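You operate a simulated robot arm through the tools that you are given. There is no shell and no other tool.

You run a simulated robot arm. Do the job below in one go: nothing can be reset, and whatever is moved stays where it is left.

## Task
Put things in order on the top of the turning-out table. At the end: the black suction cup from the top of the turning-out table stands where the orange pad (marked "FIRM") stood; the orange pad stands where the blue roller cloth stood; the packing card stands on top of the blue strap coil; the blue roller cloth stands where the packing card stood; whatever was shut is shut again. Leave all else as you found it, and nothing knocked over.

It is judged by the outcome, as a careful person would: the job done as asked, and still so three seconds after it is handed in. It fails if anything else is knocked over, pushed out of place, dropped, spilled or broken. Flat cloth is picked up by pressing the open fingertips on it (5 to 10 N) and closing them slowly along it; thin cloth reads only 2 to 8 mm in the jaws.

## Robot
A 5-joint arm with a two-finger parallel gripper, fixed in place. Base frame: the origin is at the foot of the arm, x ahead of it, y to its left, z up; the work surface is at about z = 0. Readings come in m, degrees, newtons and seconds.
With the tool pointing down near the work surface it reaches from about 0.26 to 0.6 m from the base axis. Its first joint turns from -66.0 to 66.0 degrees. The tool tilts only in the upright plane through the base axis and itself; it spins freely about its own axis. Payload 1.57 kg.
The TCP is the grasp point between the finger pads, 0.03 m short of the fingertips. In the tool frame z runs along the fingers and y along their closing line. The gripper opens to 0.08 m. The fingers are 0.017 m wide and 0.012 m thick; the gripper's body (0.04 by 0.082 m) begins 0.08 m behind the TCP.
Orientation is that of the tool frame in the base frame, as a unit quaternion [x, y, z, w]. With the fingers straight down and closing along the base's y, the tool's x points along the base's -x, its y along +y and its z along -z.

## Interface
- The arm moves only by the tool send_rows. Its arguments are lists of equal length, an entry for each row: "hand": the opening in per cent of the stroke, from 0 (shut) to 100 (fully open); "xyz": the shift along the base's x, y, z in units of 50 mm (1.0 is 50 mm), a list of three; "dr": the turn, a rotation vector about the base's x, y, z in units of 4 degrees (1.0 is 4 degrees), a list of three. In form: {"hand": [hand, ...], "xyz": [[tx, ty, tz], ...], "dr": [[wx, wy, wz], ...]}. A call has 1 to 20 rows; each row shifts and turns the commanded pose from where the row before left it. A call with a number of a shift or a turn outside -1 to 1 is refused whole. A row lasts 0.2 s, in which the tool goes at most 0.05 m and 8.6 degrees; a call with a longer step from one row to the next is refused whole, and so is a gripper value outside its range. A pose out of reach is approached as far as the arm can. The call stops where the force on the tool passes 40 N (or 10 N more than at its start, if that is more) or the arm is blocked; 0.2 s more then pass. Each finger travels about 0.153 m/s and halts on what it meets, pressing with about 42 N; the grip force reading is that of the motor and also rises with nothing between the fingers. The clock runs only during rows and for 0.2 s after the last one: add rows that do not move to give the fingers time. It gives the time, the measured TCP pose, the force on the tool (base axes), the opening and the grip force at its end, in the units of the frame above (readings bear some noise), with the torque about the TCP (base axes, N m) and any sound that the robot's microphone picked up.
- Cameras (640 x 400 px; columns grow to the right, rows downward): "scene" is fixed at [0.0234, 0.3868, 0.5178]; the picture's right is [-0.87, -0.50, 0.00], its down [-0.32, 0.57, -0.76] and it looks along [0.38, -0.66, -0.65] (base axes); focal length 256 px, centre (320, 200). "wrist" rides on the gripper at [0.072, -0.007, -0.122] in the tool frame; the picture's right is [0.09, 1.00, 0.00], its down [-0.84, 0.08, -0.54] and it looks along [-0.54, 0.05, 0.84] (tool axes); focal length 238 px, centre (320, 200). There is no depth. A picture from a camera that has moved, and an enlarged one, comes with that camera's place and axes in the base frame and with its lens.
- snapshot(camera): a new picture of that camera. No time passes.
- inspect(camera, box): a new picture of the part [left, top, right, bottom] of that camera's present view, enlarged. No time passes.
- job_done(): hands the job in; it is judged then, once.

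Nothing tells you positions but the pictures and the camera data. Unless the task says otherwise, let go and move clear before handing in.

The tools are called after "Emit:" as a command line: name --argument value ..., lists and objects as JSON in quotes. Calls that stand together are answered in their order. send_rows: Moves the arm, as the interface text tells. Its arguments: {"type":"object","properties":{"hand":{"type":"array"},"xyz":{"type":"array"},"dr":{"type":"array"}},"required":["hand","xyz","dr"]} The other tools are called the same way: snapshot (camera) takes a picture; inspect (camera, box) takes an enlarged picture of a part of a camera's view; job_done () hands the job in.

At the start:

```text
clock: 0.0
eef_pos: [0.3545, 0.0919, 0.3321]
tool_rot: [0.001, 1.0, -0.001, 0.0]
ft_force: [0.0, -0.6, 0.6]
moment: [-0.03, 0.03, -0.01]
grip_width: 0.08
finger_force: 0.1
```

scene: 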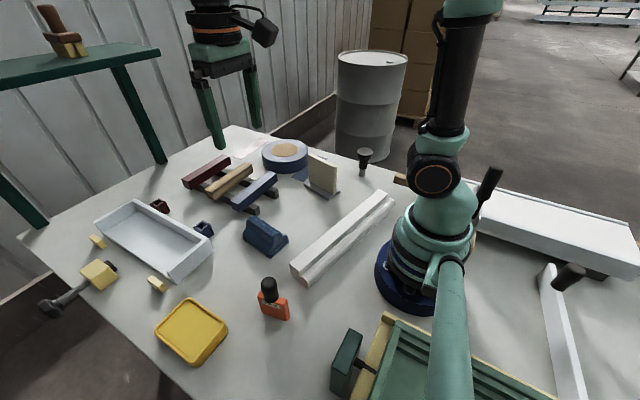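
wrist: 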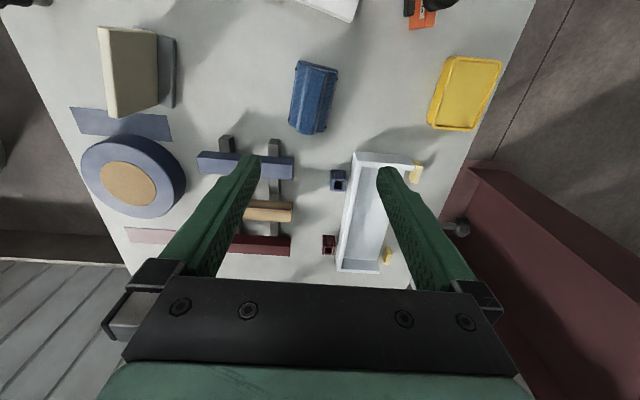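

I see a table with a blue strap coil, a card in a stand, a blue cloth-like block, an orange thing with a black top, and a dark suction cup at the back. I'll look closer before moving.

Emit:
inspect --camera "scene" --box '[220, 120, 420, 245]'

Emit:
inspect --camera "scene" --box '[80, 180, 320, 330]'

Emit:
inspect --camera "scene" --box '[220, 240, 400, 352]'

Emit:
inspect --camera "wrist" --box '[60, 0, 380, 200]'

Emit:
inspect --camera "wrist" --box '[280, 0, 540, 162]'

Emit:
inspect --camera "scene" --box '[320, 150, 640, 350]'

```text
3.20 times, centred on (320, 182) of scene
camera zoom: at [0.0234, 0.3868, 0.5178], right [-0.87, -0.5, 0.0], down [-0.32, 0.57, -0.76], along [0.38, -0.66, -0.65], focal length 818 px, centre (320, 256)
```

zoom: 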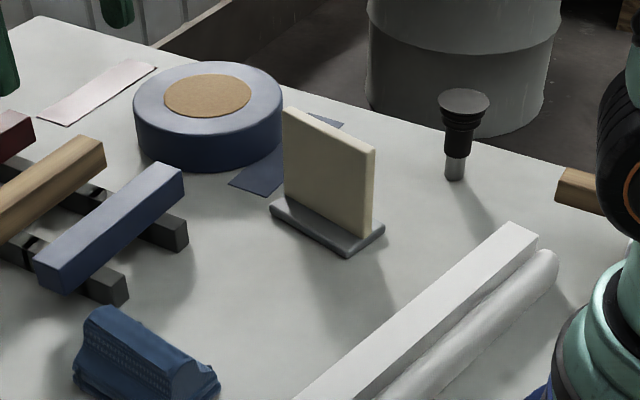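

```text
2.67 times, centred on (200, 255) of scene
camera zoom: at [0.0234, 0.3868, 0.5178], right [-0.87, -0.5, 0.0], down [-0.32, 0.57, -0.76], along [0.38, -0.66, -0.65], focal length 681 px, centre (640, 53)
```

zoom: 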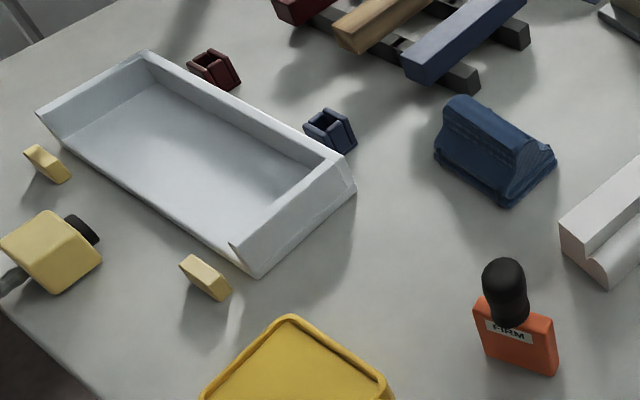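

```text
3.56 times, centred on (310, 296) of scene
camera zoom: at [0.0234, 0.3868, 0.5178], right [-0.87, -0.5, 0.0], down [-0.32, 0.57, -0.76], along [0.38, -0.66, -0.65], focal length 908 px, centre (356, -141)
```

zoom: 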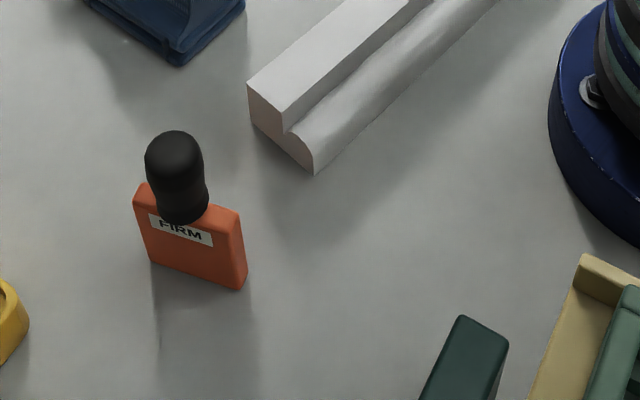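

```text
2.00 times, centred on (220, 100) of wrist
camera zoom: at [0.2829, 0.0861, 0.4528], right [-0.09, 1.0, 0.0], down [0.84, 0.08, 0.54], along [0.54, 0.05, -0.84], focal length 477 px, centre (520, 400)
```

zoom: 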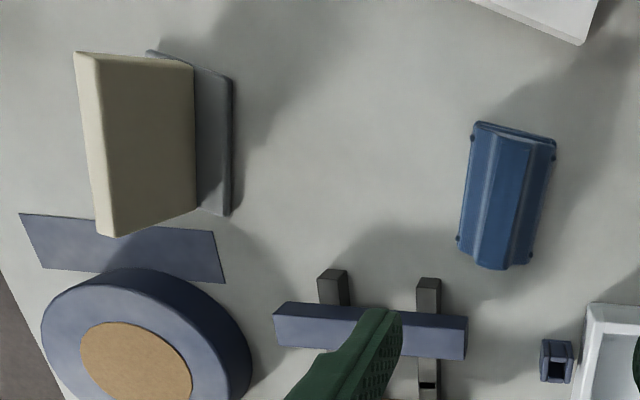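

```text
2.46 times, centred on (410, 81) of wrist
camera zoom: at [0.2829, 0.0861, 0.4528], right [-0.09, 1.0, 0.0], down [0.84, 0.08, 0.54], along [0.54, 0.05, -0.84], focal length 587 px, centre (98, 493)
```

zoom: 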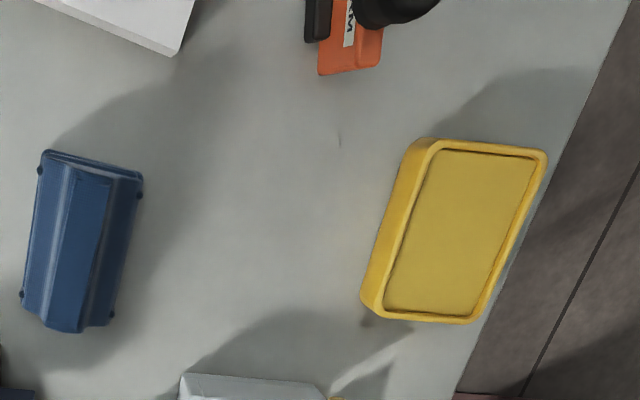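

```text
2.00 times, centred on (480, 250) of scene
camera zoom: at [0.0234, 0.3868, 0.5178], right [-0.87, -0.5, 0.0], down [-0.32, 0.57, -0.76], along [0.38, -0.66, -0.65], focal length 511 px, centre (0, 100)
```

zoom: 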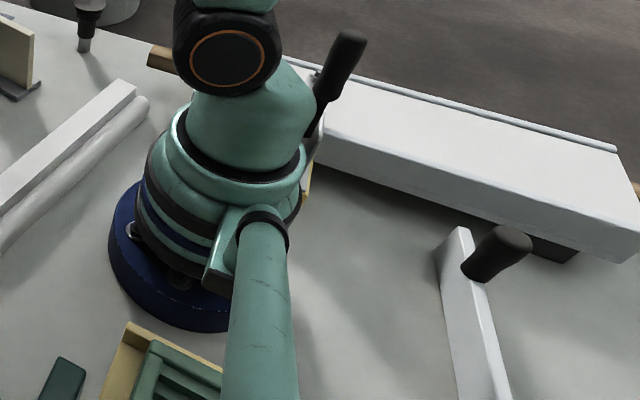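

The tall beige card in its grey foot is near (0.35, -0.19), the coil near (0.53, -0.26), the suction cup near (0.26, -0.33), the blue cloth near (0.36, 0.09) and the orange pad near (0.22, 0.23). I'll move over the card at height for a closer look.

Emit:
send_rows --hand '[100, 100, 100, 100, 100, 100, 100]' --xyz '[[0, -0.8, 0], [0, -0.8, 0], [0, -0.8, 0], [0, -0.8, 0], [0, -0.8, 0], [0, -0.8, 0], [0, -0.8, 0]]' --dr '[[0, 0, 0], [0, 0, 0], [0, 0, 0], [0, 0, 0], [0, 0, 0], [0, 0, 0], [0, 0, 0]]'

Emit:
snapshot --camera "wrist"

Emit:
snapshot --camera "scene"

```text
clock: 1.6
eef_pos: [0.3538, -0.1877, 0.33]
tool_rot: [0.0, 1.0, 0.0, 0.0]
ft_force: [-0.2, -0.2, -0.1]
moment: [-0.01, 0.01, -0.01]
grip_width: 0.0799
finger_force: 0.0
```

```text
taken
camera wrist: at [0.2824, -0.1951, 0.452], right [-0.09, 1.0, 0.0], down [0.84, 0.08, 0.54], along [0.54, 0.05, -0.84], focal length 238 px, centre (320, 200)
```

wrist: 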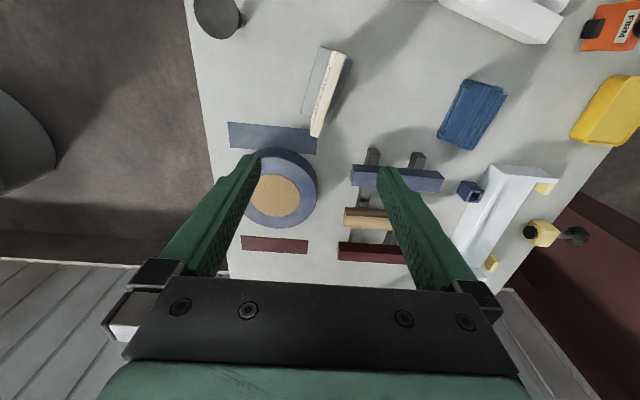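

```text
taken
```

scene: 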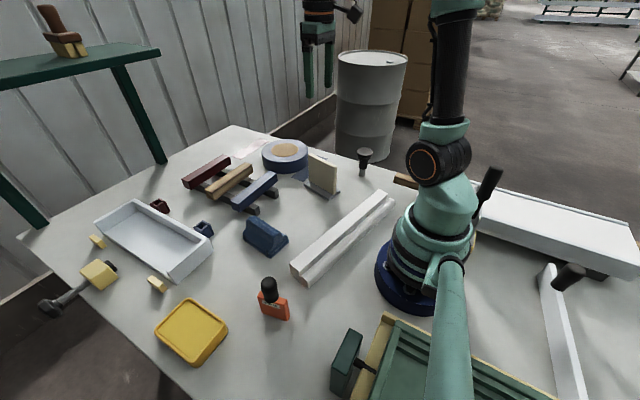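

The view from over the card is clear; I'll enlarge the parts that matter.

Emit:
inspect --camera "wrist" --box '[210, 20, 410, 145]'

Emit:
inspect --camera "wrist" --box '[180, 0, 300, 75]'

Emit:
inspect --camera "wrist" --box '[420, 0, 640, 137]'

Emit:
inspect --camera "wrist" --box '[220, 120, 380, 270]'

Emit:
inspect --camera "scene" --box '[240, 130, 390, 224]'

```text
3.20 times, centred on (310, 82) of wrist
camera zoom: at [0.2824, -0.1951, 0.452], right [-0.09, 1.0, 0.0], down [0.84, 0.08, 0.54], along [0.54, 0.05, -0.84], focal length 763 px, centre (352, 576)
```

zoom: 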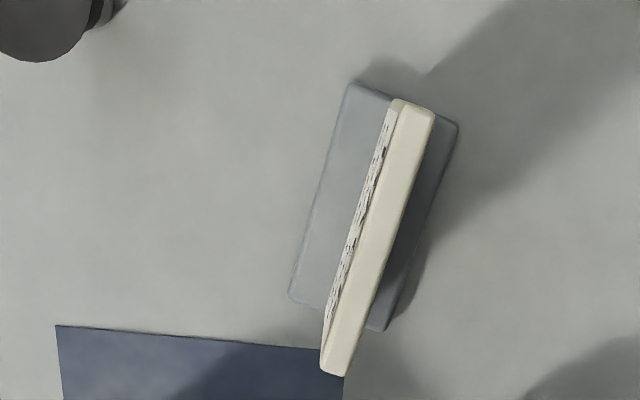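

```text
5.33 times, centred on (240, 38) of wrist
camera zoom: at [0.2824, -0.1951, 0.452], right [-0.09, 1.0, 0.0], down [0.84, 0.08, 0.54], along [0.54, 0.05, -0.84], focal length 1271 px, centre (747, 1067)
```

zoom: 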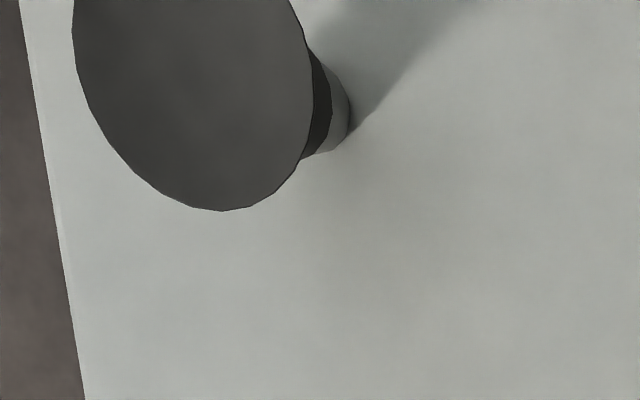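

```text
2.91 times, centred on (530, 68) of wrist
camera zoom: at [0.2824, -0.1951, 0.452], right [-0.09, 1.0, 0.0], down [0.84, 0.08, 0.54], along [0.54, 0.05, -0.84], focal length 693 px, centre (-291, 582)
```

zoom: 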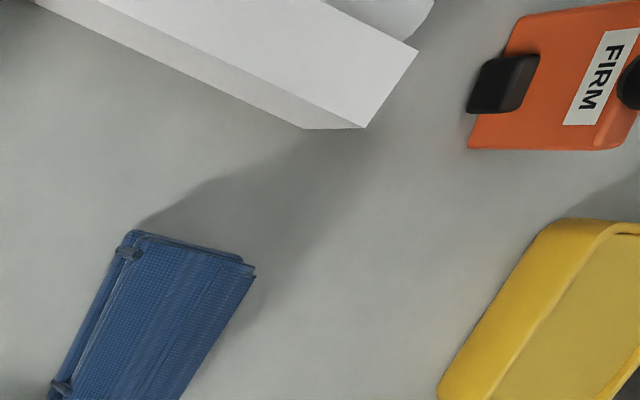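

```text
2.67 times, centred on (300, 195) of wrist
camera zoom: at [0.2824, -0.1951, 0.452], right [-0.09, 1.0, 0.0], down [0.84, 0.08, 0.54], along [0.54, 0.05, -0.84], focal length 636 px, centre (373, 213)
```

zoom: 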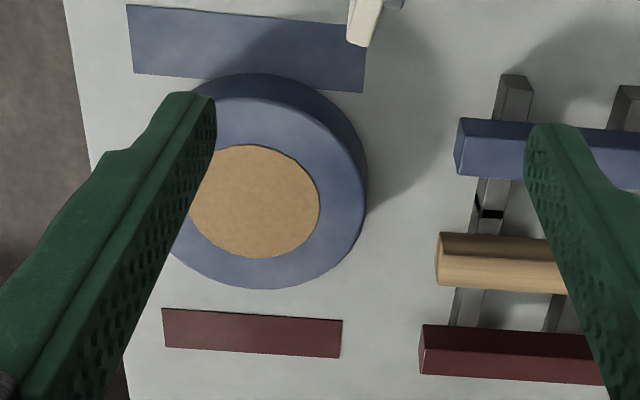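

```text
4.26 times, centred on (315, 177) of scene
camera zoom: at [0.0233, 0.3868, 0.5178], right [-0.87, -0.5, 0.0], down [-0.32, 0.57, -0.76], along [0.38, -0.66, -0.65], focal length 1087 px, centre (341, 298)
```

zoom: 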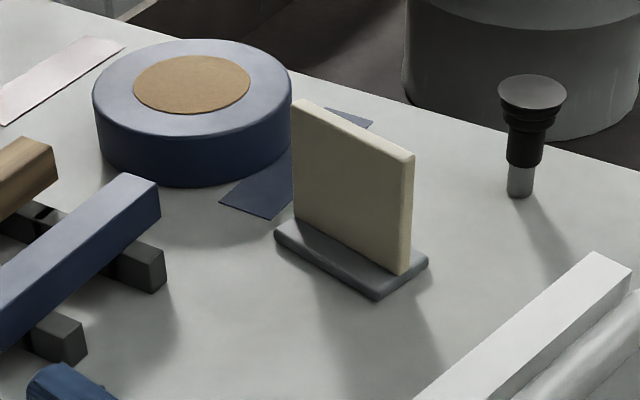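

The card is about 0.105 m long, 0.014 m thick and 0.117 m high, turned about -13° from the x axis and centred near (0.340, -0.181); the coil is about 0.06 m high with a 0.08 m radius. I'll turn the gripper across the card and come down part way.

Emit:
send_rows --hand '[100, 100, 100, 100, 100]' --xyz '[[-0.07, 0.03, -0.2], [-0.07, 0.03, -0.6], [-0.07, 0.03, -0.6], [-0.07, 0.03, -0.6], [0, 0, -0.4]]' --dr '[[0, 0, -0.85], [0, 0, -0.85], [0, 0, -0.85], [0, 0, -0.85], [0, 0, 0]]'

Emit:
snapshot --camera "wrist"

Emit:
snapshot --camera "scene"

```text
clock: 2.8
eef_pos: [0.3416, -0.1818, 0.2113]
tool_rot: [0.12, 0.993, -0.001, 0.0]
ft_force: [-0.1, 0.9, 0.6]
moment: [0.03, 0.0, 0.0]
grip_width: 0.0801
finger_force: 0.0
```

```text
taken
camera wrist: at [0.2698, -0.1717, 0.3327], right [0.15, 0.99, 0.0], down [0.83, -0.12, 0.54], along [0.54, -0.08, -0.84], focal length 238 px, centre (320, 200)
```

wrist: 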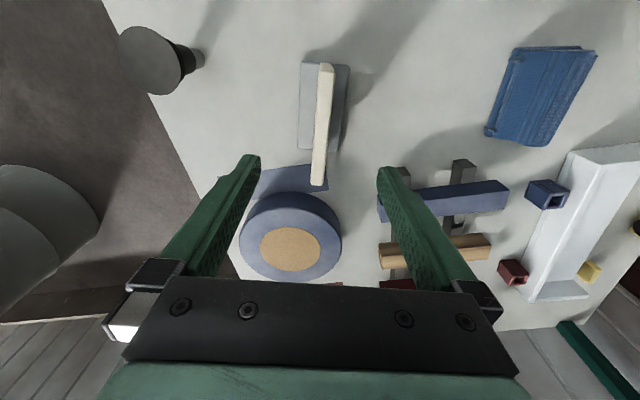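

```text
taken
```

scene: 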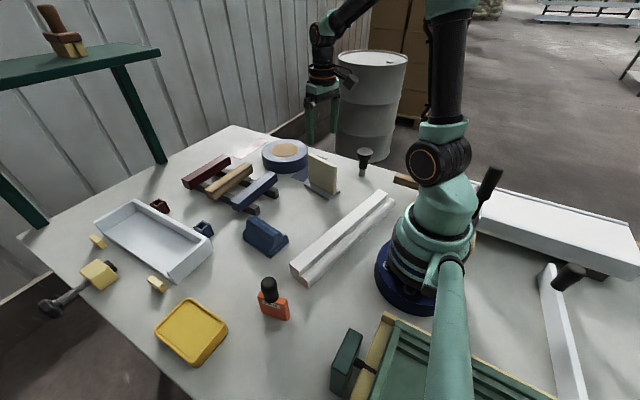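

The fingers straddle the card well. I'll lower to mid-card height and close on it.

Emit:
send_rows --hand '[100, 100, 100, 100, 100]' --xyz '[[-0.03, 0.02, -0.6], [0, 0, -0.6], [0, 0, -0.6], [0, 0, -0.6], [0, 0, -0.1]]' --dr '[[0, 0, 0], [0, 0, 0], [0, 0, 0], [0, 0, 0], [0, 0, 0]]'

Emit:
snapshot --camera "wrist"

Emit:
inspect --camera "scene" --box '[240, 100, 400, 200]'

```text
clock: 4.0
eef_pos: [0.3383, -0.1807, 0.0849]
tool_rot: [0.119, 0.993, 0.0, 0.0]
ft_force: [0.2, -0.2, 0.8]
moment: [-0.03, 0.01, -0.03]
grip_width: 0.0801
finger_force: 0.0
```

```text
taken
camera wrist: at [0.2674, -0.1707, 0.2067], right [0.15, 0.99, 0.0], down [0.83, -0.12, 0.54], along [0.54, -0.08, -0.84], focal length 238 px, centre (320, 200)
```

wrist: 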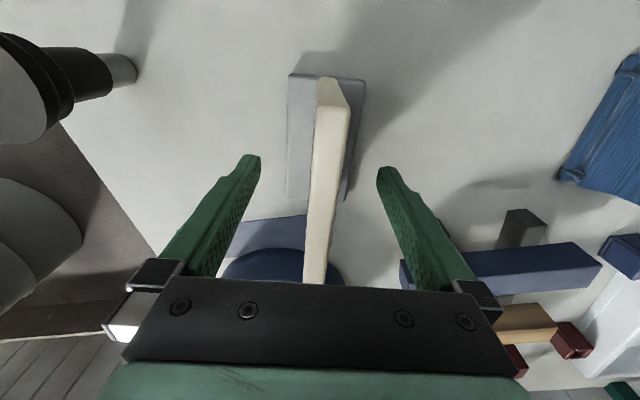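

```text
4.00 times, centred on (320, 150) of scene
camera zoom: at [0.0234, 0.3868, 0.5178], right [-0.87, -0.5, 0.0], down [-0.32, 0.57, -0.76], along [0.38, -0.66, -0.65], focal length 1022 px, centre (320, 400)
```

zoom: 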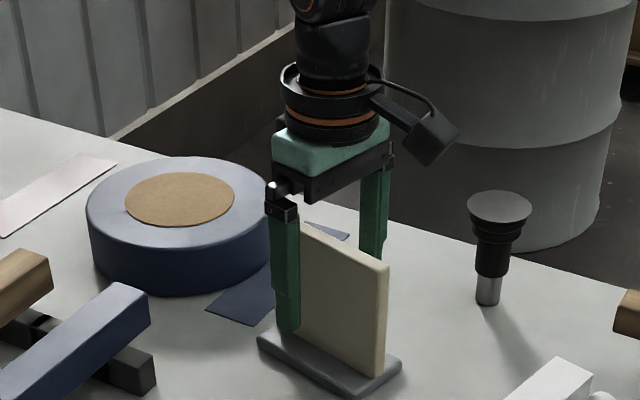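

The card sits between the fingers. I'll close gently now.

Emit:
send_rows --hand '[70, 45, 25, 15, 12, 12]' --xyz '[[0, 0, 0], [0, 0, 0], [0, 0, 0], [0, 0, 0], [0, 0, 0], [0, 0, 0]]' --dr '[[0, 0, 0], [0, 0, 0], [0, 0, 0], [0, 0, 0], [0, 0, 0], [0, 0, 0]]'

Emit:
inspect --camera "scene" --box '[240, 100, 400, 200]'

```text
clock: 5.4
eef_pos: [0.3378, -0.1808, 0.0855]
tool_rot: [0.12, 0.993, 0.0, 0.0]
ft_force: [0.2, 0.5, -0.2]
moment: [-0.01, 0.0, 0.01]
grip_width: 0.0134
finger_force: 29.8
```

```text
4.00 times, centred on (320, 150) of scene
camera zoom: at [0.0234, 0.3868, 0.5178], right [-0.87, -0.5, 0.0], down [-0.32, 0.57, -0.76], along [0.38, -0.66, -0.65], focal length 1022 px, centre (320, 400)
```

zoom: 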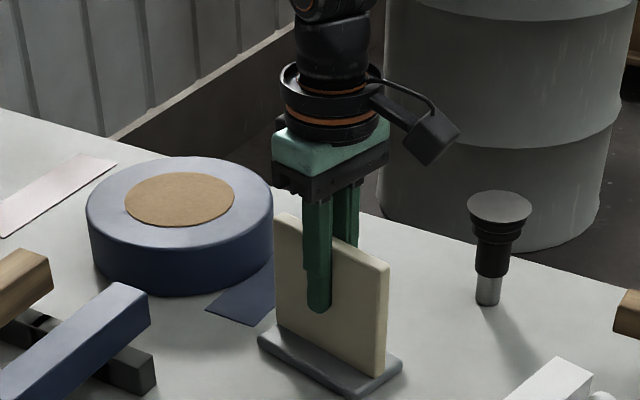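

The card is held at 13 mm width. I'll lift a little to see whether the grey foot comes along.

Emit:
send_rows --hand '[10, 8, 8, 8]' --xyz '[[0, 0, 0], [0, 0, 0.2], [0, 0, 0.3], [0, 0, 0.3]]' --dr '[[0, 0, 0], [0, 0, 0], [0, 0, 0], [0, 0, 0]]'

Emit:
inspect --camera "scene" --box '[240, 100, 400, 200]'

Emit:
snapshot --camera "wrist"

```text
clock: 6.4
eef_pos: [0.3385, -0.1793, 0.1253]
tool_rot: [0.12, 0.993, 0.0, 0.0]
ft_force: [0.9, -0.2, -0.3]
moment: [0.0, 0.03, 0.02]
grip_width: 0.0133
finger_force: 29.6
```

```text
4.00 times, centred on (320, 150) of scene
camera zoom: at [0.0234, 0.3868, 0.5178], right [-0.87, -0.5, 0.0], down [-0.32, 0.57, -0.76], along [0.38, -0.66, -0.65], focal length 1022 px, centre (320, 400)
```

zoom: 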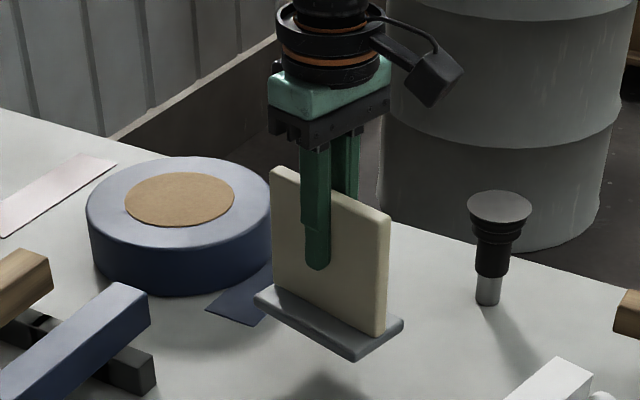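

```text
taken
camera wrist: at [0.2677, -0.1688, 0.2472], right [0.15, 0.99, 0.0], down [0.83, -0.12, 0.54], along [0.54, -0.08, -0.84], focal length 238 px, centre (320, 200)
```

wrist: 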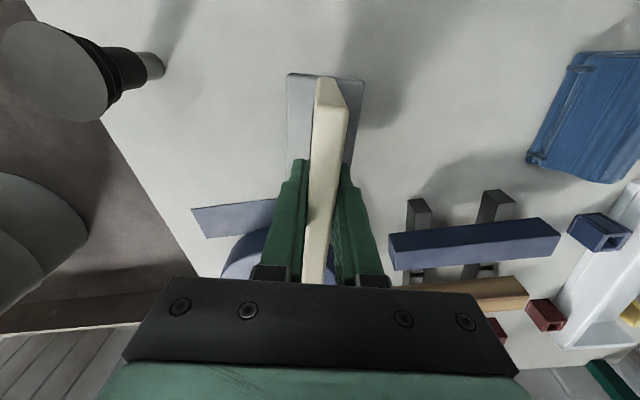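

The card and its foot lift as one. I'll raise it clear of the coil and carry it over the coil's centre near (0.532, -0.258).

Emit:
send_rows --hand '[8, 8, 8, 8, 8, 8, 8, 8, 8, 8]' --xyz '[[0, 0, 0.5], [0, 0, 0.5], [0, 0, 0.4], [0.5, -0.2, 0], [0.6, -0.24, 0], [0.6, -0.24, 0], [0.6, -0.24, 0], [0.6, -0.24, 0], [0.6, -0.24, 0], [0.37, -0.16, 0]]' --dr '[[0, 0, 0], [0, 0, 0], [0, 0, 0], [0, 0, 0], [0, 0, 0], [0, 0, 0], [0, 0, 0], [0, 0, 0], [0, 0, 0], [0, 0, 0]]'

Emit:
inspect --camera "scene" --box '[200, 70, 360, 170]'

Emit:
snapshot --camera "wrist"

```text
clock: 8.6
eef_pos: [0.5296, -0.2574, 0.1929]
tool_rot: [0.119, 0.993, 0.001, -0.002]
ft_force: [-0.4, 1.0, -0.9]
moment: [-0.03, -0.03, 0.0]
grip_width: 0.0134
finger_force: 30.2
```

```text
4.00 times, centred on (280, 120) of scene
camera zoom: at [0.0233, 0.3868, 0.5178], right [-0.87, -0.5, 0.0], down [-0.32, 0.57, -0.76], along [0.38, -0.66, -0.65], focal length 1022 px, centre (480, 520)
```

zoom: 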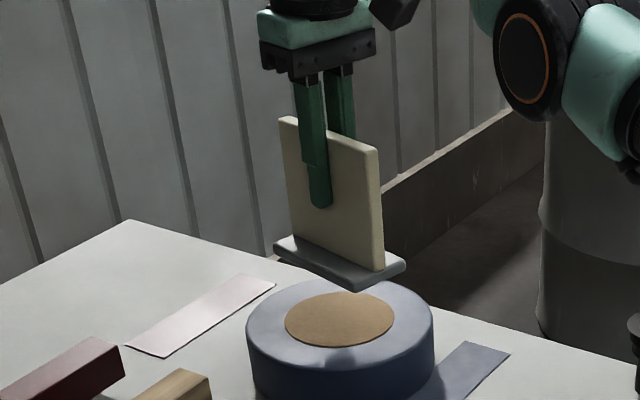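

```text
taken
camera wrist: at [0.4602, -0.2475, 0.3153], right [0.15, 0.99, 0.0], down [0.83, -0.12, 0.54], along [0.53, -0.08, -0.84], focal length 238 px, centre (320, 200)
```

wrist: 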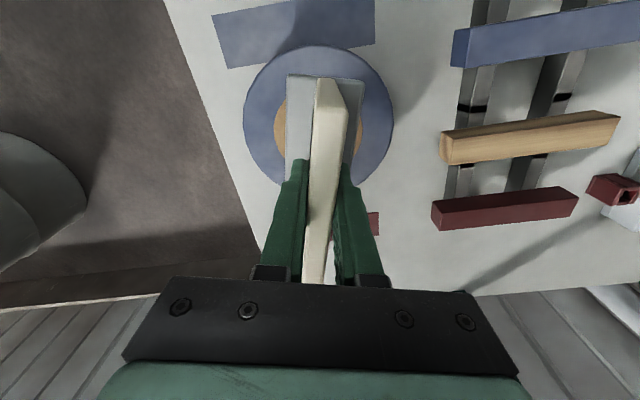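

The card is above the coil, centred. I'll lower it in small steps, watching for contact.

Emit:
send_rows --hand '[8, 8, 8, 8]' --xyz '[[0.04, 0, -0.25], [0, 0, -0.25], [0, 0, -0.2], [0, 0, 0]]' --dr '[[0, 0, 0], [0, 0, 0], [0, 0, 0], [0, 0, 0]]'

Emit:
inspect --camera "scene" --box '[200, 70, 360, 170]'

```text
clock: 9.6
eef_pos: [0.5353, -0.2572, 0.1604]
tool_rot: [0.119, 0.993, 0.001, -0.001]
ft_force: [-1.0, 0.2, -1.3]
moment: [0.04, 0.0, -0.01]
grip_width: 0.0136
finger_force: 30.4
```

```text
4.00 times, centred on (280, 120) of scene
camera zoom: at [0.0234, 0.3868, 0.5178], right [-0.87, -0.5, 0.0], down [-0.32, 0.57, -0.76], along [0.38, -0.66, -0.65], focal length 1022 px, centre (480, 520)
```

zoom: 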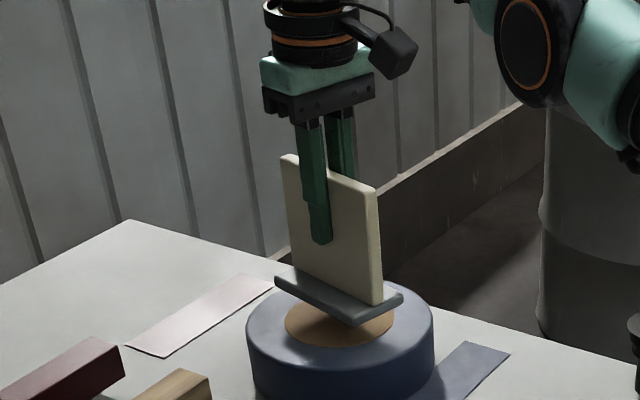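

Emit:
send_rows --hand '[8, 8, 8]' --xyz '[[0, 0, -0.1], [0, 0, -0.1], [0, 0, 0]]' --dr '[[0, 0, 0], [0, 0, 0], [0, 0, 0]]'

Emit:
inspect --camera "scene" --box '[240, 100, 340, 170]'

```text
clock: 10.4
eef_pos: [0.5341, -0.2576, 0.1508]
tool_rot: [0.119, 0.993, 0.001, 0.0]
ft_force: [0.0, 0.4, -1.0]
moment: [0.04, -0.01, 0.0]
grip_width: 0.0137
finger_force: 29.9
```

```text
5.71 times, centred on (290, 135) of scene
camera zoom: at [0.0234, 0.3868, 0.5178], right [-0.87, -0.5, 0.0], down [-0.32, 0.57, -0.76], along [0.38, -0.66, -0.65], focal length 1460 px, centre (491, 571)
```

zoom: 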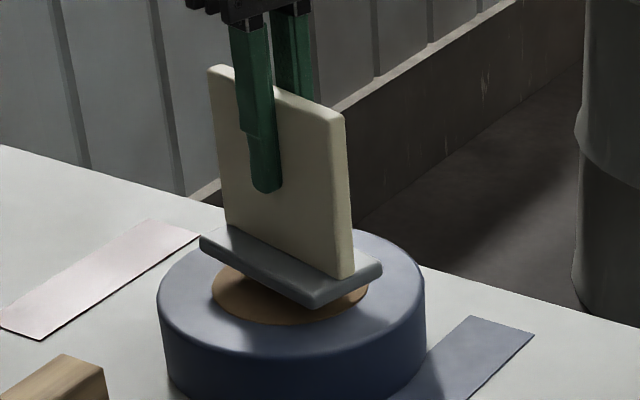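

Emit:
send_rows --hand '[8, 8, 8]' --xyz '[[0, 0, -0.08], [0, 0, 0], [0, 0, 0]]' --dr '[[0, 0, 0], [0, 0, 0], [0, 0, 0]]'

Emit:
inspect --camera "scene" --box '[240, 100, 340, 170]'

```text
clock: 11.2
eef_pos: [0.5341, -0.2573, 0.146]
tool_rot: [0.119, 0.993, -0.001, -0.001]
ft_force: [0.3, -0.2, -0.8]
moment: [0.01, -0.02, 0.02]
grip_width: 0.0135
finger_force: 30.2
```

```text
5.71 times, centred on (290, 135) of scene
camera zoom: at [0.0234, 0.3868, 0.5178], right [-0.87, -0.5, 0.0], down [-0.32, 0.57, -0.76], along [0.38, -0.66, -0.65], focal length 1460 px, centre (491, 571)
```

zoom: 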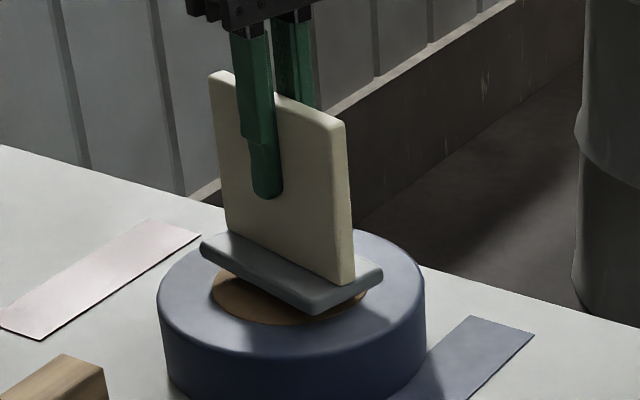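

Emit:
send_rows --hand '[8, 8, 8]' --xyz '[[0, 0, -0.06], [0, 0, 0], [0, 0, 0]]' --dr '[[0, 0, 0], [0, 0, 0], [0, 0, 0]]'

Emit:
inspect --camera "scene" --box '[240, 100, 340, 170]'

```text
clock: 12.0
eef_pos: [0.5347, -0.2574, 0.1437]
tool_rot: [0.118, 0.993, 0.0, 0.0]
ft_force: [0.1, 0.5, -1.9]
moment: [-0.01, 0.0, -0.01]
grip_width: 0.0134
finger_force: 30.2
```

```text
5.71 times, centred on (290, 135) of scene
camera zoom: at [0.0234, 0.3868, 0.5178], right [-0.87, -0.5, 0.0], down [-0.32, 0.57, -0.76], along [0.38, -0.66, -0.65], focal length 1460 px, centre (491, 571)
```

zoom: 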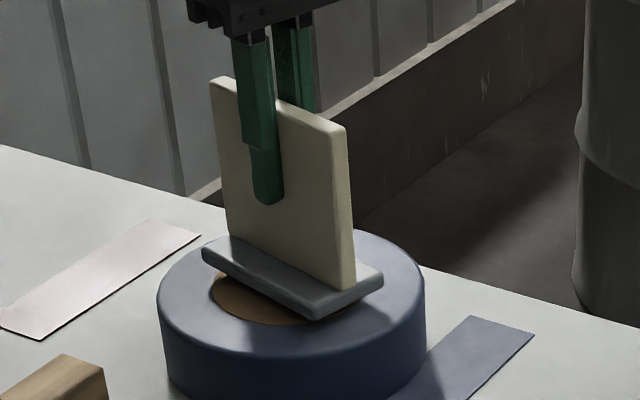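

Emit:
send_rows --hand '[8, 8, 8, 8]' --xyz '[[0, 0, -0.04], [0, 0, 0], [0, 0, -0.04], [0, 0, 0]]' --dr '[[0, 0, 0], [0, 0, 0], [0, 0, 0], [0, 0, 0]]'

Emit:
inspect --camera "scene" --box '[240, 100, 340, 170]'

```text
clock: 13.0
eef_pos: [0.5332, -0.2575, 0.1412]
tool_rot: [0.12, 0.993, 0.0, 0.0]
ft_force: [-0.6, 0.3, -1.4]
moment: [0.0, -0.01, -0.02]
grip_width: 0.0137
finger_force: 30.5
```

```text
5.71 times, centred on (290, 135) of scene
camera zoom: at [0.0234, 0.3868, 0.5178], right [-0.87, -0.5, 0.0], down [-0.32, 0.57, -0.76], along [0.38, -0.66, -0.65], focal length 1460 px, centre (491, 571)
```

zoom: 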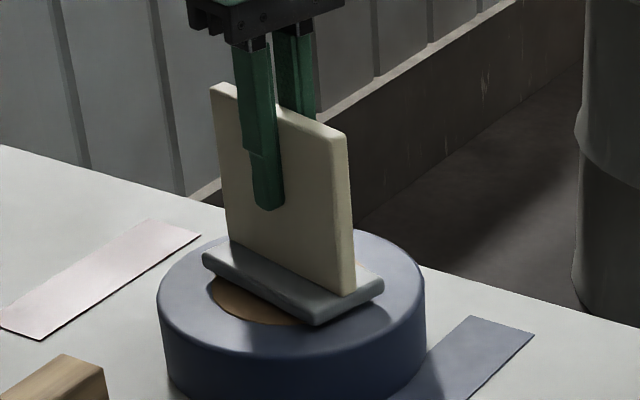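

Emit:
send_rows --hand '[8, 8, 8]' --xyz '[[0, 0, -0.04], [0, 0, 0], [0, 0, 0]]' --dr '[[0, 0, 0], [0, 0, 0], [0, 0, 0]]'

Emit:
inspect --camera "scene" --box '[240, 100, 340, 170]'

```text
clock: 13.8
eef_pos: [0.5347, -0.2563, 0.1379]
tool_rot: [0.119, 0.993, 0.0, -0.001]
ft_force: [-0.5, -0.5, -1.2]
moment: [0.02, -0.03, -0.02]
grip_width: 0.0132
finger_force: 30.1
```

```text
5.71 times, centred on (290, 135) of scene
camera zoom: at [0.0234, 0.3868, 0.5178], right [-0.87, -0.5, 0.0], down [-0.32, 0.57, -0.76], along [0.38, -0.66, -0.65], focal length 1460 px, centre (491, 571)
```

zoom: 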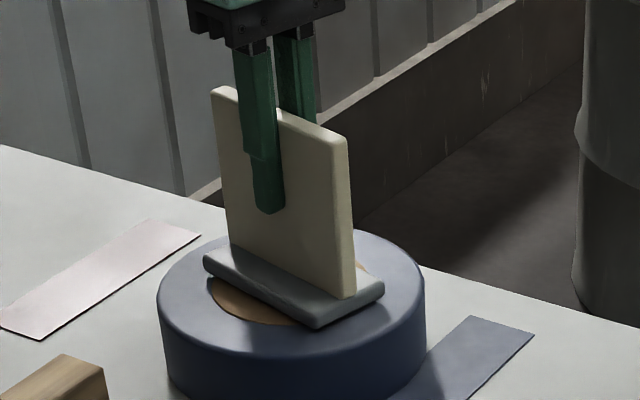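

Emit:
send_rows --hand '[8, 8, 8]' --xyz '[[0, 0, -0.04], [0, 0, 0], [0, 0, 0]]' --dr '[[0, 0, 0], [0, 0, 0], [0, 0, 0]]'

Emit:
inspect --camera "scene" --box '[250, 110, 330, 160]'

```text
clock: 14.6
eef_pos: [0.5334, -0.2571, 0.1359]
tool_rot: [0.12, 0.993, 0.0, 0.0]
ft_force: [0.0, 0.0, -0.9]
moment: [0.0, -0.03, 0.03]
grip_width: 0.0133
finger_force: 30.1
```

```text
8.00 times, centred on (290, 135) of scene
camera zoom: at [0.0234, 0.3868, 0.5178], right [-0.87, -0.5, 0.0], down [-0.32, 0.57, -0.76], along [0.38, -0.66, -0.65], focal length 2044 px, centre (560, 720)
```

zoom: 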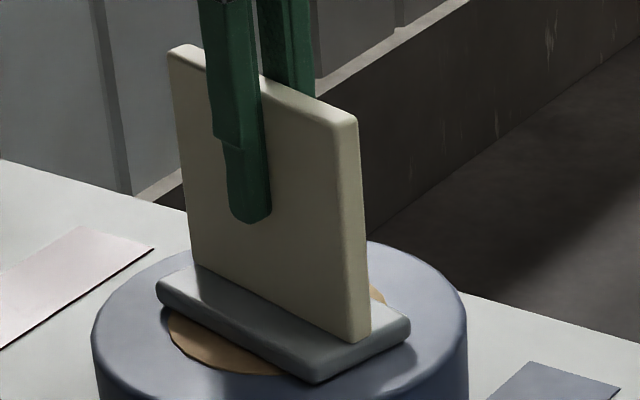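

Emit:
send_rows --hand '[8, 8, 8]' --xyz '[[0, 0, -0.04], [0, 0, 0], [0, 0, 0]]' --dr '[[0, 0, 0], [0, 0, 0], [0, 0, 0]]'

Emit:
inspect --camera "scene" --box '[250, 110, 330, 160]'

```text
clock: 15.4
eef_pos: [0.5342, -0.2576, 0.1352]
tool_rot: [0.118, 0.993, 0.0, 0.001]
ft_force: [-3.5, 0.3, 9.2]
moment: [0.1, 0.18, 0.0]
grip_width: 0.0134
finger_force: 29.7
```

```text
8.00 times, centred on (290, 135) of scene
camera zoom: at [0.0233, 0.3868, 0.5178], right [-0.87, -0.5, 0.0], down [-0.32, 0.57, -0.76], along [0.38, -0.66, -0.65], focal length 2044 px, centre (560, 720)
```

zoom: 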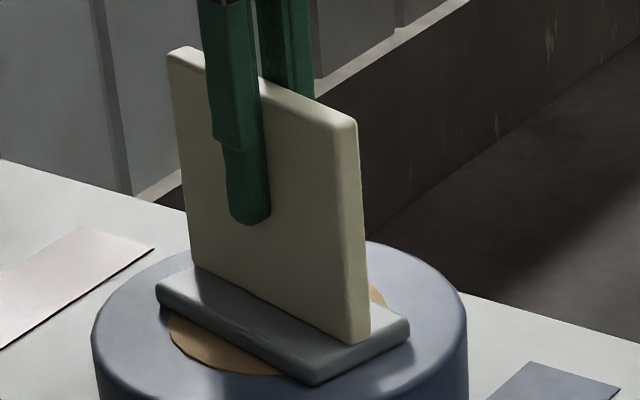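

Contact at about 9 N: the card's foot rests on the coil. I'll open the fingers slowly and look before rising.

Emit:
send_rows --hand '[14, 20, 30, 45, 60, 60]' --xyz '[[0, 0, 0.01], [0, 0, 0], [0, 0, 0], [0, 0, 0], [0, 0, 0], [0, 0, 0]]' --dr '[[0, 0, 0], [0, 0, 0], [0, 0, 0], [0, 0, 0], [0, 0, 0], [0, 0, 0]]'

Emit:
inspect --camera "scene" --box '[230, 90, 350, 165]'

Emit:
snapshot --camera "wrist"

```text
clock: 16.8
eef_pos: [0.5332, -0.2573, 0.1357]
tool_rot: [0.119, 0.993, 0.0, 0.0]
ft_force: [-0.5, -1.1, -0.3]
moment: [0.0, 0.0, -0.01]
grip_width: 0.048
finger_force: 0.0
```

```text
5.33 times, centred on (290, 128) of scene
camera zoom: at [0.0234, 0.3868, 0.5178], right [-0.87, -0.5, 0.0], down [-0.32, 0.57, -0.76], along [0.38, -0.66, -0.65], focal length 1363 px, centre (480, 587)
```

zoom: 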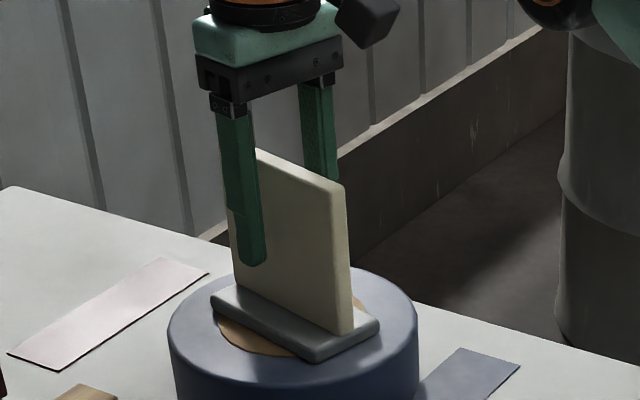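

```text
taken
camera wrist: at [0.4632, -0.2473, 0.2566], right [0.15, 0.99, 0.0], down [0.83, -0.12, 0.54], along [0.54, -0.08, -0.84], focal length 238 px, centre (320, 200)
```

wrist: 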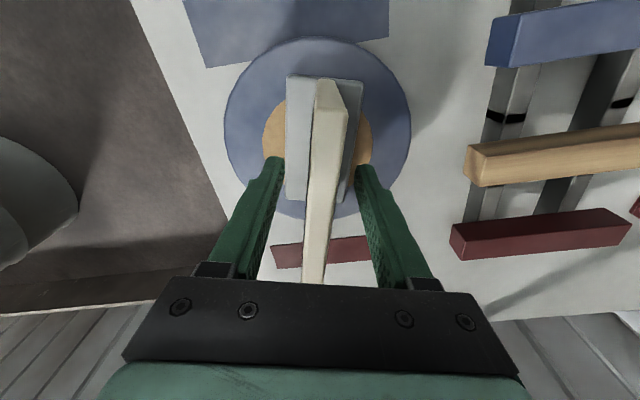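

The card stands on its own on the coil. I'll rise straight up, then swing over to the blue cloth and look down on it.

Emit:
send_rows --hand '[60, 60, 60, 60, 60, 80, 100, 100, 100, 100, 100, 100, 100, 100, 100]' --xyz '[[0, 0, 0.3], [0, 0, 0.9], [0, 0, 0.9], [0, 0, 0.9], [0, 0, 0.9], [-0.37, 0.69, 0], [-0.37, 0.69, 0], [-0.37, 0.69, 0], [-0.37, 0.69, 0], [-0.37, 0.69, 0], [-0.37, 0.69, 0], [-0.37, 0.69, 0], [-0.37, 0.69, 0], [-0.37, 0.69, 0], [-0.37, 0.69, 0]]' --dr '[[0, 0, 0], [0, 0, 0], [0, 0, 0], [0, 0, 0], [0, 0, 0], [0, 0, 0], [0, 0, 0], [0, 0, 0], [0, 0, 0], [0, 0, 0], [0, 0, 0], [0, 0, 0], [0, 0, 0], [0, 0, 0], [0, 0, 0]]'

Emit:
snapshot --camera "wrist"

Emit:
snapshot --camera "scene"

```text
clock: 20.0
eef_pos: [0.3113, 0.1051, 0.3143]
tool_rot: [0.119, 0.993, 0.0, -0.001]
ft_force: [0.1, 0.6, 0.4]
moment: [-0.01, 0.0, 0.01]
grip_width: 0.0802
finger_force: 0.0
out of reach, approached as far as the arm can: row 3, 4, 5
```

```text
taken
camera wrist: at [0.2413, 0.1146, 0.4356], right [0.15, 0.99, 0.0], down [0.83, -0.12, 0.54], along [0.54, -0.08, -0.84], focal length 238 px, centre (320, 200)
```

wrist: 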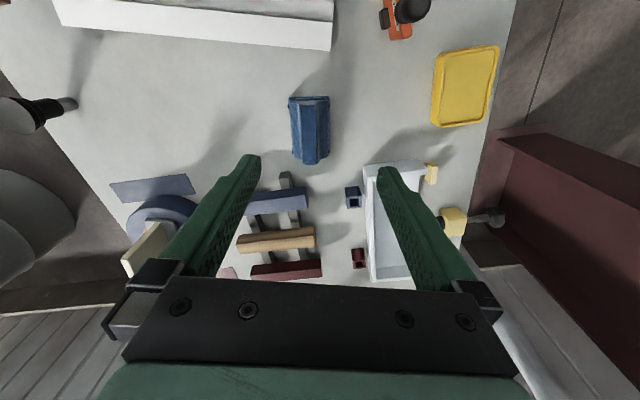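

```text
taken
```

scene: 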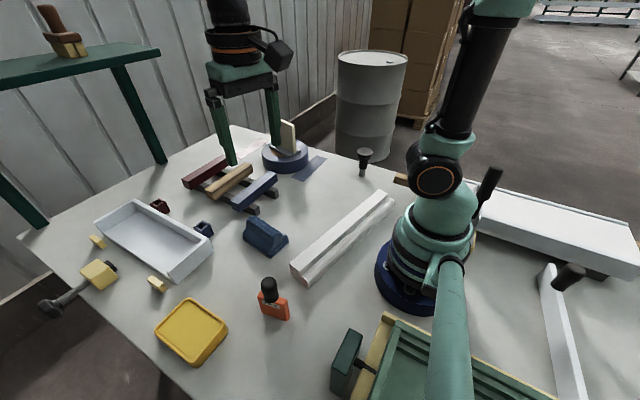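

The card remains upright on the coil. Now a closer look at the cloth and the orange pad.

Emit:
inspect --camera "wrist" --box '[250, 70, 370, 180]'

Emit:
inspect --camera "scene" --box '[225, 195, 305, 265]'

Emit:
inspect --camera "wrist" --box '[360, 0, 460, 63]'

```text
3.64 times, centred on (310, 125) of wrist
camera zoom: at [0.2413, 0.1146, 0.4356], right [0.15, 0.99, 0.0], down [0.83, -0.12, 0.54], along [0.54, -0.08, -0.84], focal length 867 px, centre (356, 473)
```

zoom: 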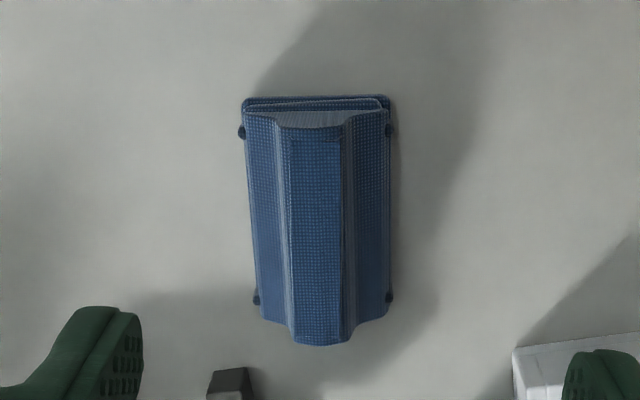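

```text
5.71 times, centred on (265, 230) of scene
camera zoom: at [0.0234, 0.3868, 0.5178], right [-0.87, -0.5, 0.0], down [-0.32, 0.57, -0.76], along [0.38, -0.66, -0.65], focal length 1460 px, centre (634, 29)
```

zoom: 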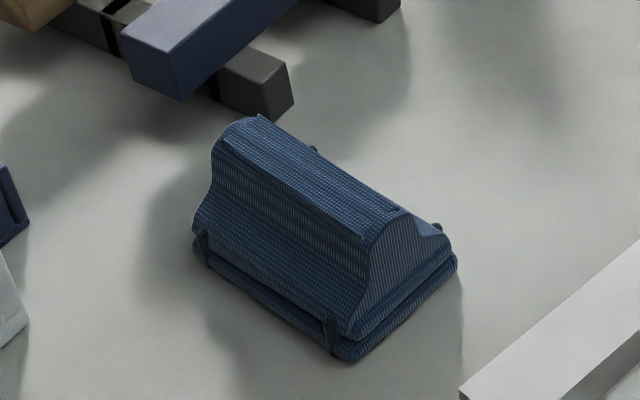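

```text
6.35 times, centred on (410, 32) of wrist
camera zoom: at [0.2413, 0.1146, 0.4356], right [0.15, 0.99, 0.0], down [0.83, -0.12, 0.54], along [0.54, -0.08, -0.84], focal length 1513 px, centre (-251, 1270)
```

zoom: 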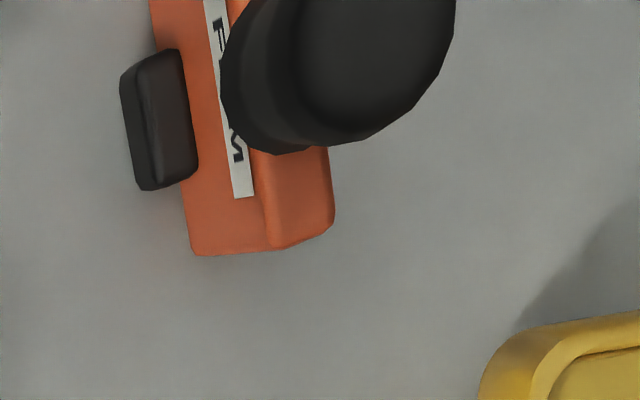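

The cloth is a folded pad about 0.104 by 0.066 m with a raised ridge 0.022 m wide and a top near z = 0.065, centred about (0.362, 0.080) and turned about -8°. I'll line up over it and come closer.

Emit:
send_rows --hand '[100, 100, 100, 100]' --xyz '[[0.25, -0.13, -0.5], [0.25, -0.13, -0.6], [0.25, -0.13, -0.6], [0.26, -0.12, -0.6]]' --dr '[[0, 0, 0.4], [0, 0, 0.4], [0, 0, 0.4], [0, 0, 0.25]]'

Emit:
snapshot --camera "wrist"

Emit:
snapshot --camera "scene"

```text
clock: 21.0
eef_pos: [0.3637, 0.0786, 0.2012]
tool_rot: [0.068, 0.998, 0.0, 0.0]
ft_force: [0.7, 0.0, 0.7]
moment: [-0.01, 0.0, -0.01]
grip_width: 0.0798
finger_force: 0.1
```

```text
taken
camera wrist: at [0.2926, 0.0811, 0.3225], right [0.04, 1.0, 0.0], down [0.84, -0.04, 0.54], along [0.54, -0.02, -0.84], focal length 238 px, centre (320, 200)
```

wrist: 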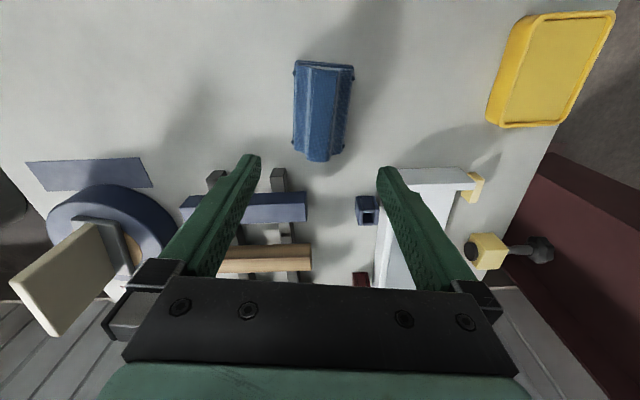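

```text
taken
```

scene: 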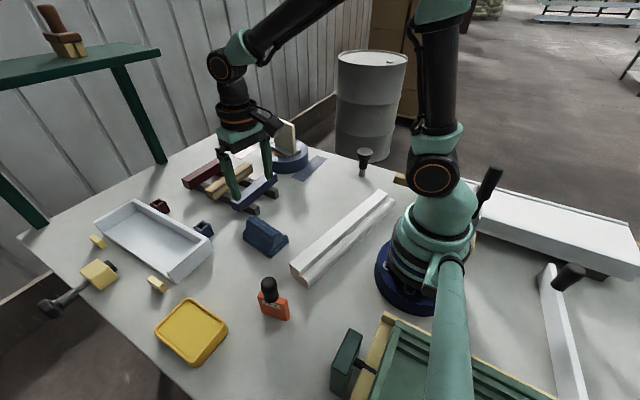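

Emit:
inspect --camera "wrist" --box '[240, 40, 400, 180]'

```text
2.86 times, centred on (320, 110) of wrist
camera zoom: at [0.2926, 0.0811, 0.3225], right [0.04, 1.0, 0.0], down [0.84, -0.04, 0.54], along [0.54, -0.02, -0.84], focal length 681 px, centre (320, 457)
```

zoom: 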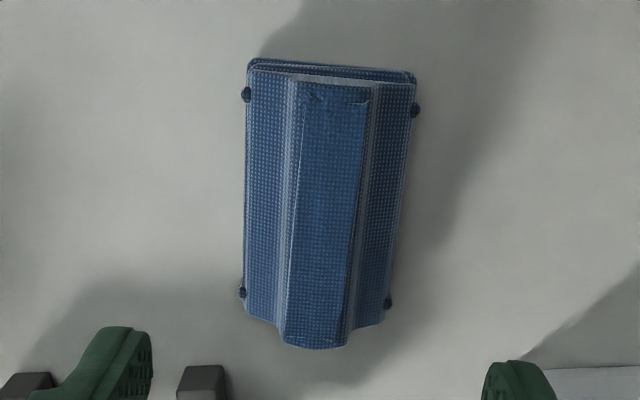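

Emit:
inspect --camera "scene" --box '[240, 205, 296, 260]'

```text
7.27 times, centred on (268, 232) of scene
camera zoom: at [0.0233, 0.3868, 0.5178], right [-0.87, -0.5, 0.0], down [-0.32, 0.57, -0.76], along [0.38, -0.66, -0.65], focal length 1858 px, centre (698, -36)
```

zoom: 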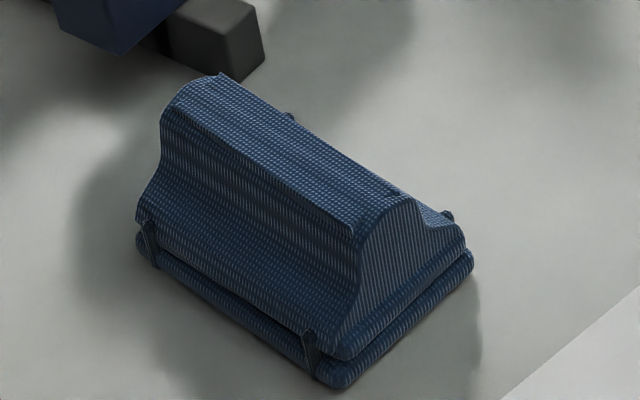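

The cloth pad's ridge has upright sides in its upper 2 cm. I'll lower the open fingers astride the ridge, tips at about z = 0.04.

Emit:
send_rows --hand '[100, 90, 80, 75, 75, 75]' --xyz '[[-0.05, 0.04, -0.5], [0, 0, -0.6], [0, 0, -0.6], [0, 0, -0.5], [0, 0, -0.4], [0, 0, 0]]' --dr '[[0, 0, 0.2], [0, 0, 0], [0, 0, 0], [0, 0, 0], [0, 0, 0], [0, 0, 0]]'

Emit:
snapshot --camera "wrist"

Emit:
inspect --camera "scene" --box '[200, 170, 320, 270]'

```text
clock: 22.4
eef_pos: [0.3612, 0.0806, 0.0688]
tool_rot: [0.062, 0.998, 0.0, 0.0]
ft_force: [0.5, -0.1, 0.7]
moment: [-0.02, 0.0, 0.01]
grip_width: 0.0599
finger_force: 0.0
```

```text
taken
camera wrist: at [0.2891, 0.0817, 0.1904], right [0.03, 1.0, 0.0], down [0.84, -0.03, 0.54], along [0.54, -0.02, -0.84], focal length 238 px, centre (320, 200)
```

wrist: 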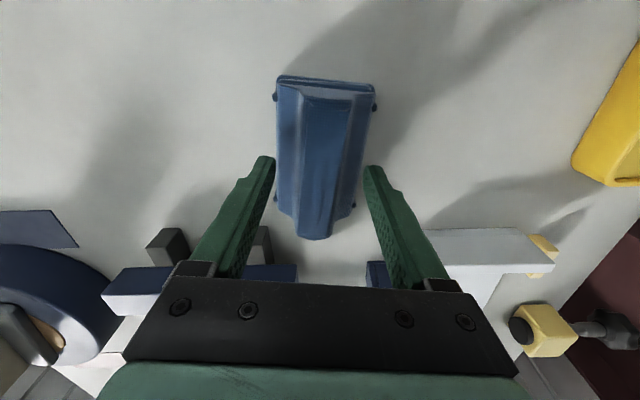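

```text
4.00 times, centred on (260, 220) of scene
camera zoom: at [0.0234, 0.3868, 0.5178], right [-0.87, -0.5, 0.0], down [-0.32, 0.57, -0.76], along [0.38, -0.66, -0.65], focal length 1022 px, centre (560, 120)
```

zoom: 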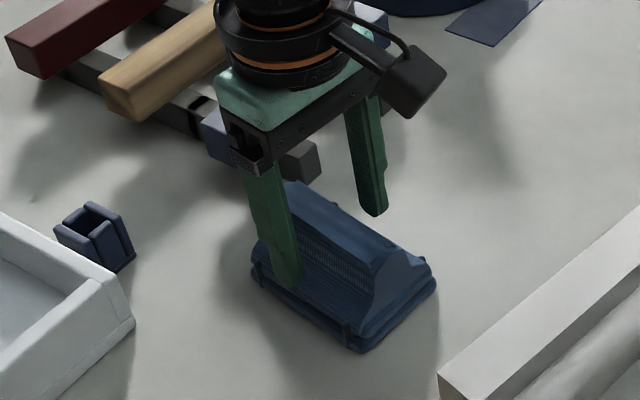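

The fingers straddle the ridge. I'll close slowly and read the width.

Emit:
send_rows --hand '[60, 50, 42, 36, 31, 28, 28]' --xyz '[[0, 0, 0], [0, 0, 0], [0, 0, 0], [0, 0, 0], [0, 0, 0], [0, 0, 0], [0, 0, 0]]' --dr '[[0, 0, 0], [0, 0, 0], [0, 0, 0], [0, 0, 0], [0, 0, 0], [0, 0, 0], [0, 0, 0]]'

Emit:
inspect --camera "scene" --box '[200, 170, 320, 270]'

```text
clock: 24.0
eef_pos: [0.3601, 0.0796, 0.0692]
tool_rot: [0.061, 0.998, 0.0, 0.0]
ft_force: [-0.2, -0.4, 1.2]
moment: [0.0, 0.0, 0.07]
grip_width: 0.0251
finger_force: 36.7
```

```text
4.00 times, centred on (260, 220) of scene
camera zoom: at [0.0233, 0.3868, 0.5178], right [-0.87, -0.5, 0.0], down [-0.32, 0.57, -0.76], along [0.38, -0.66, -0.65], focal length 1022 px, centre (560, 120)
```

zoom: 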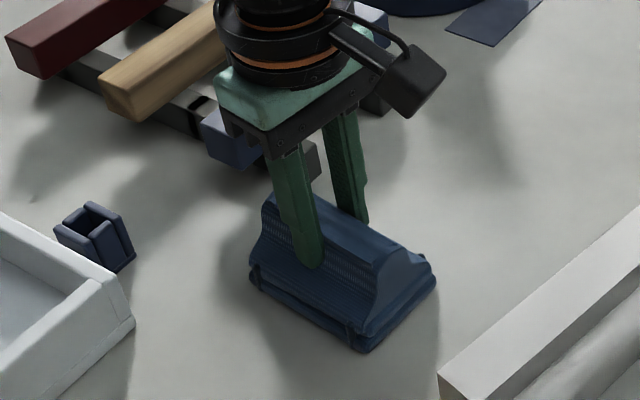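

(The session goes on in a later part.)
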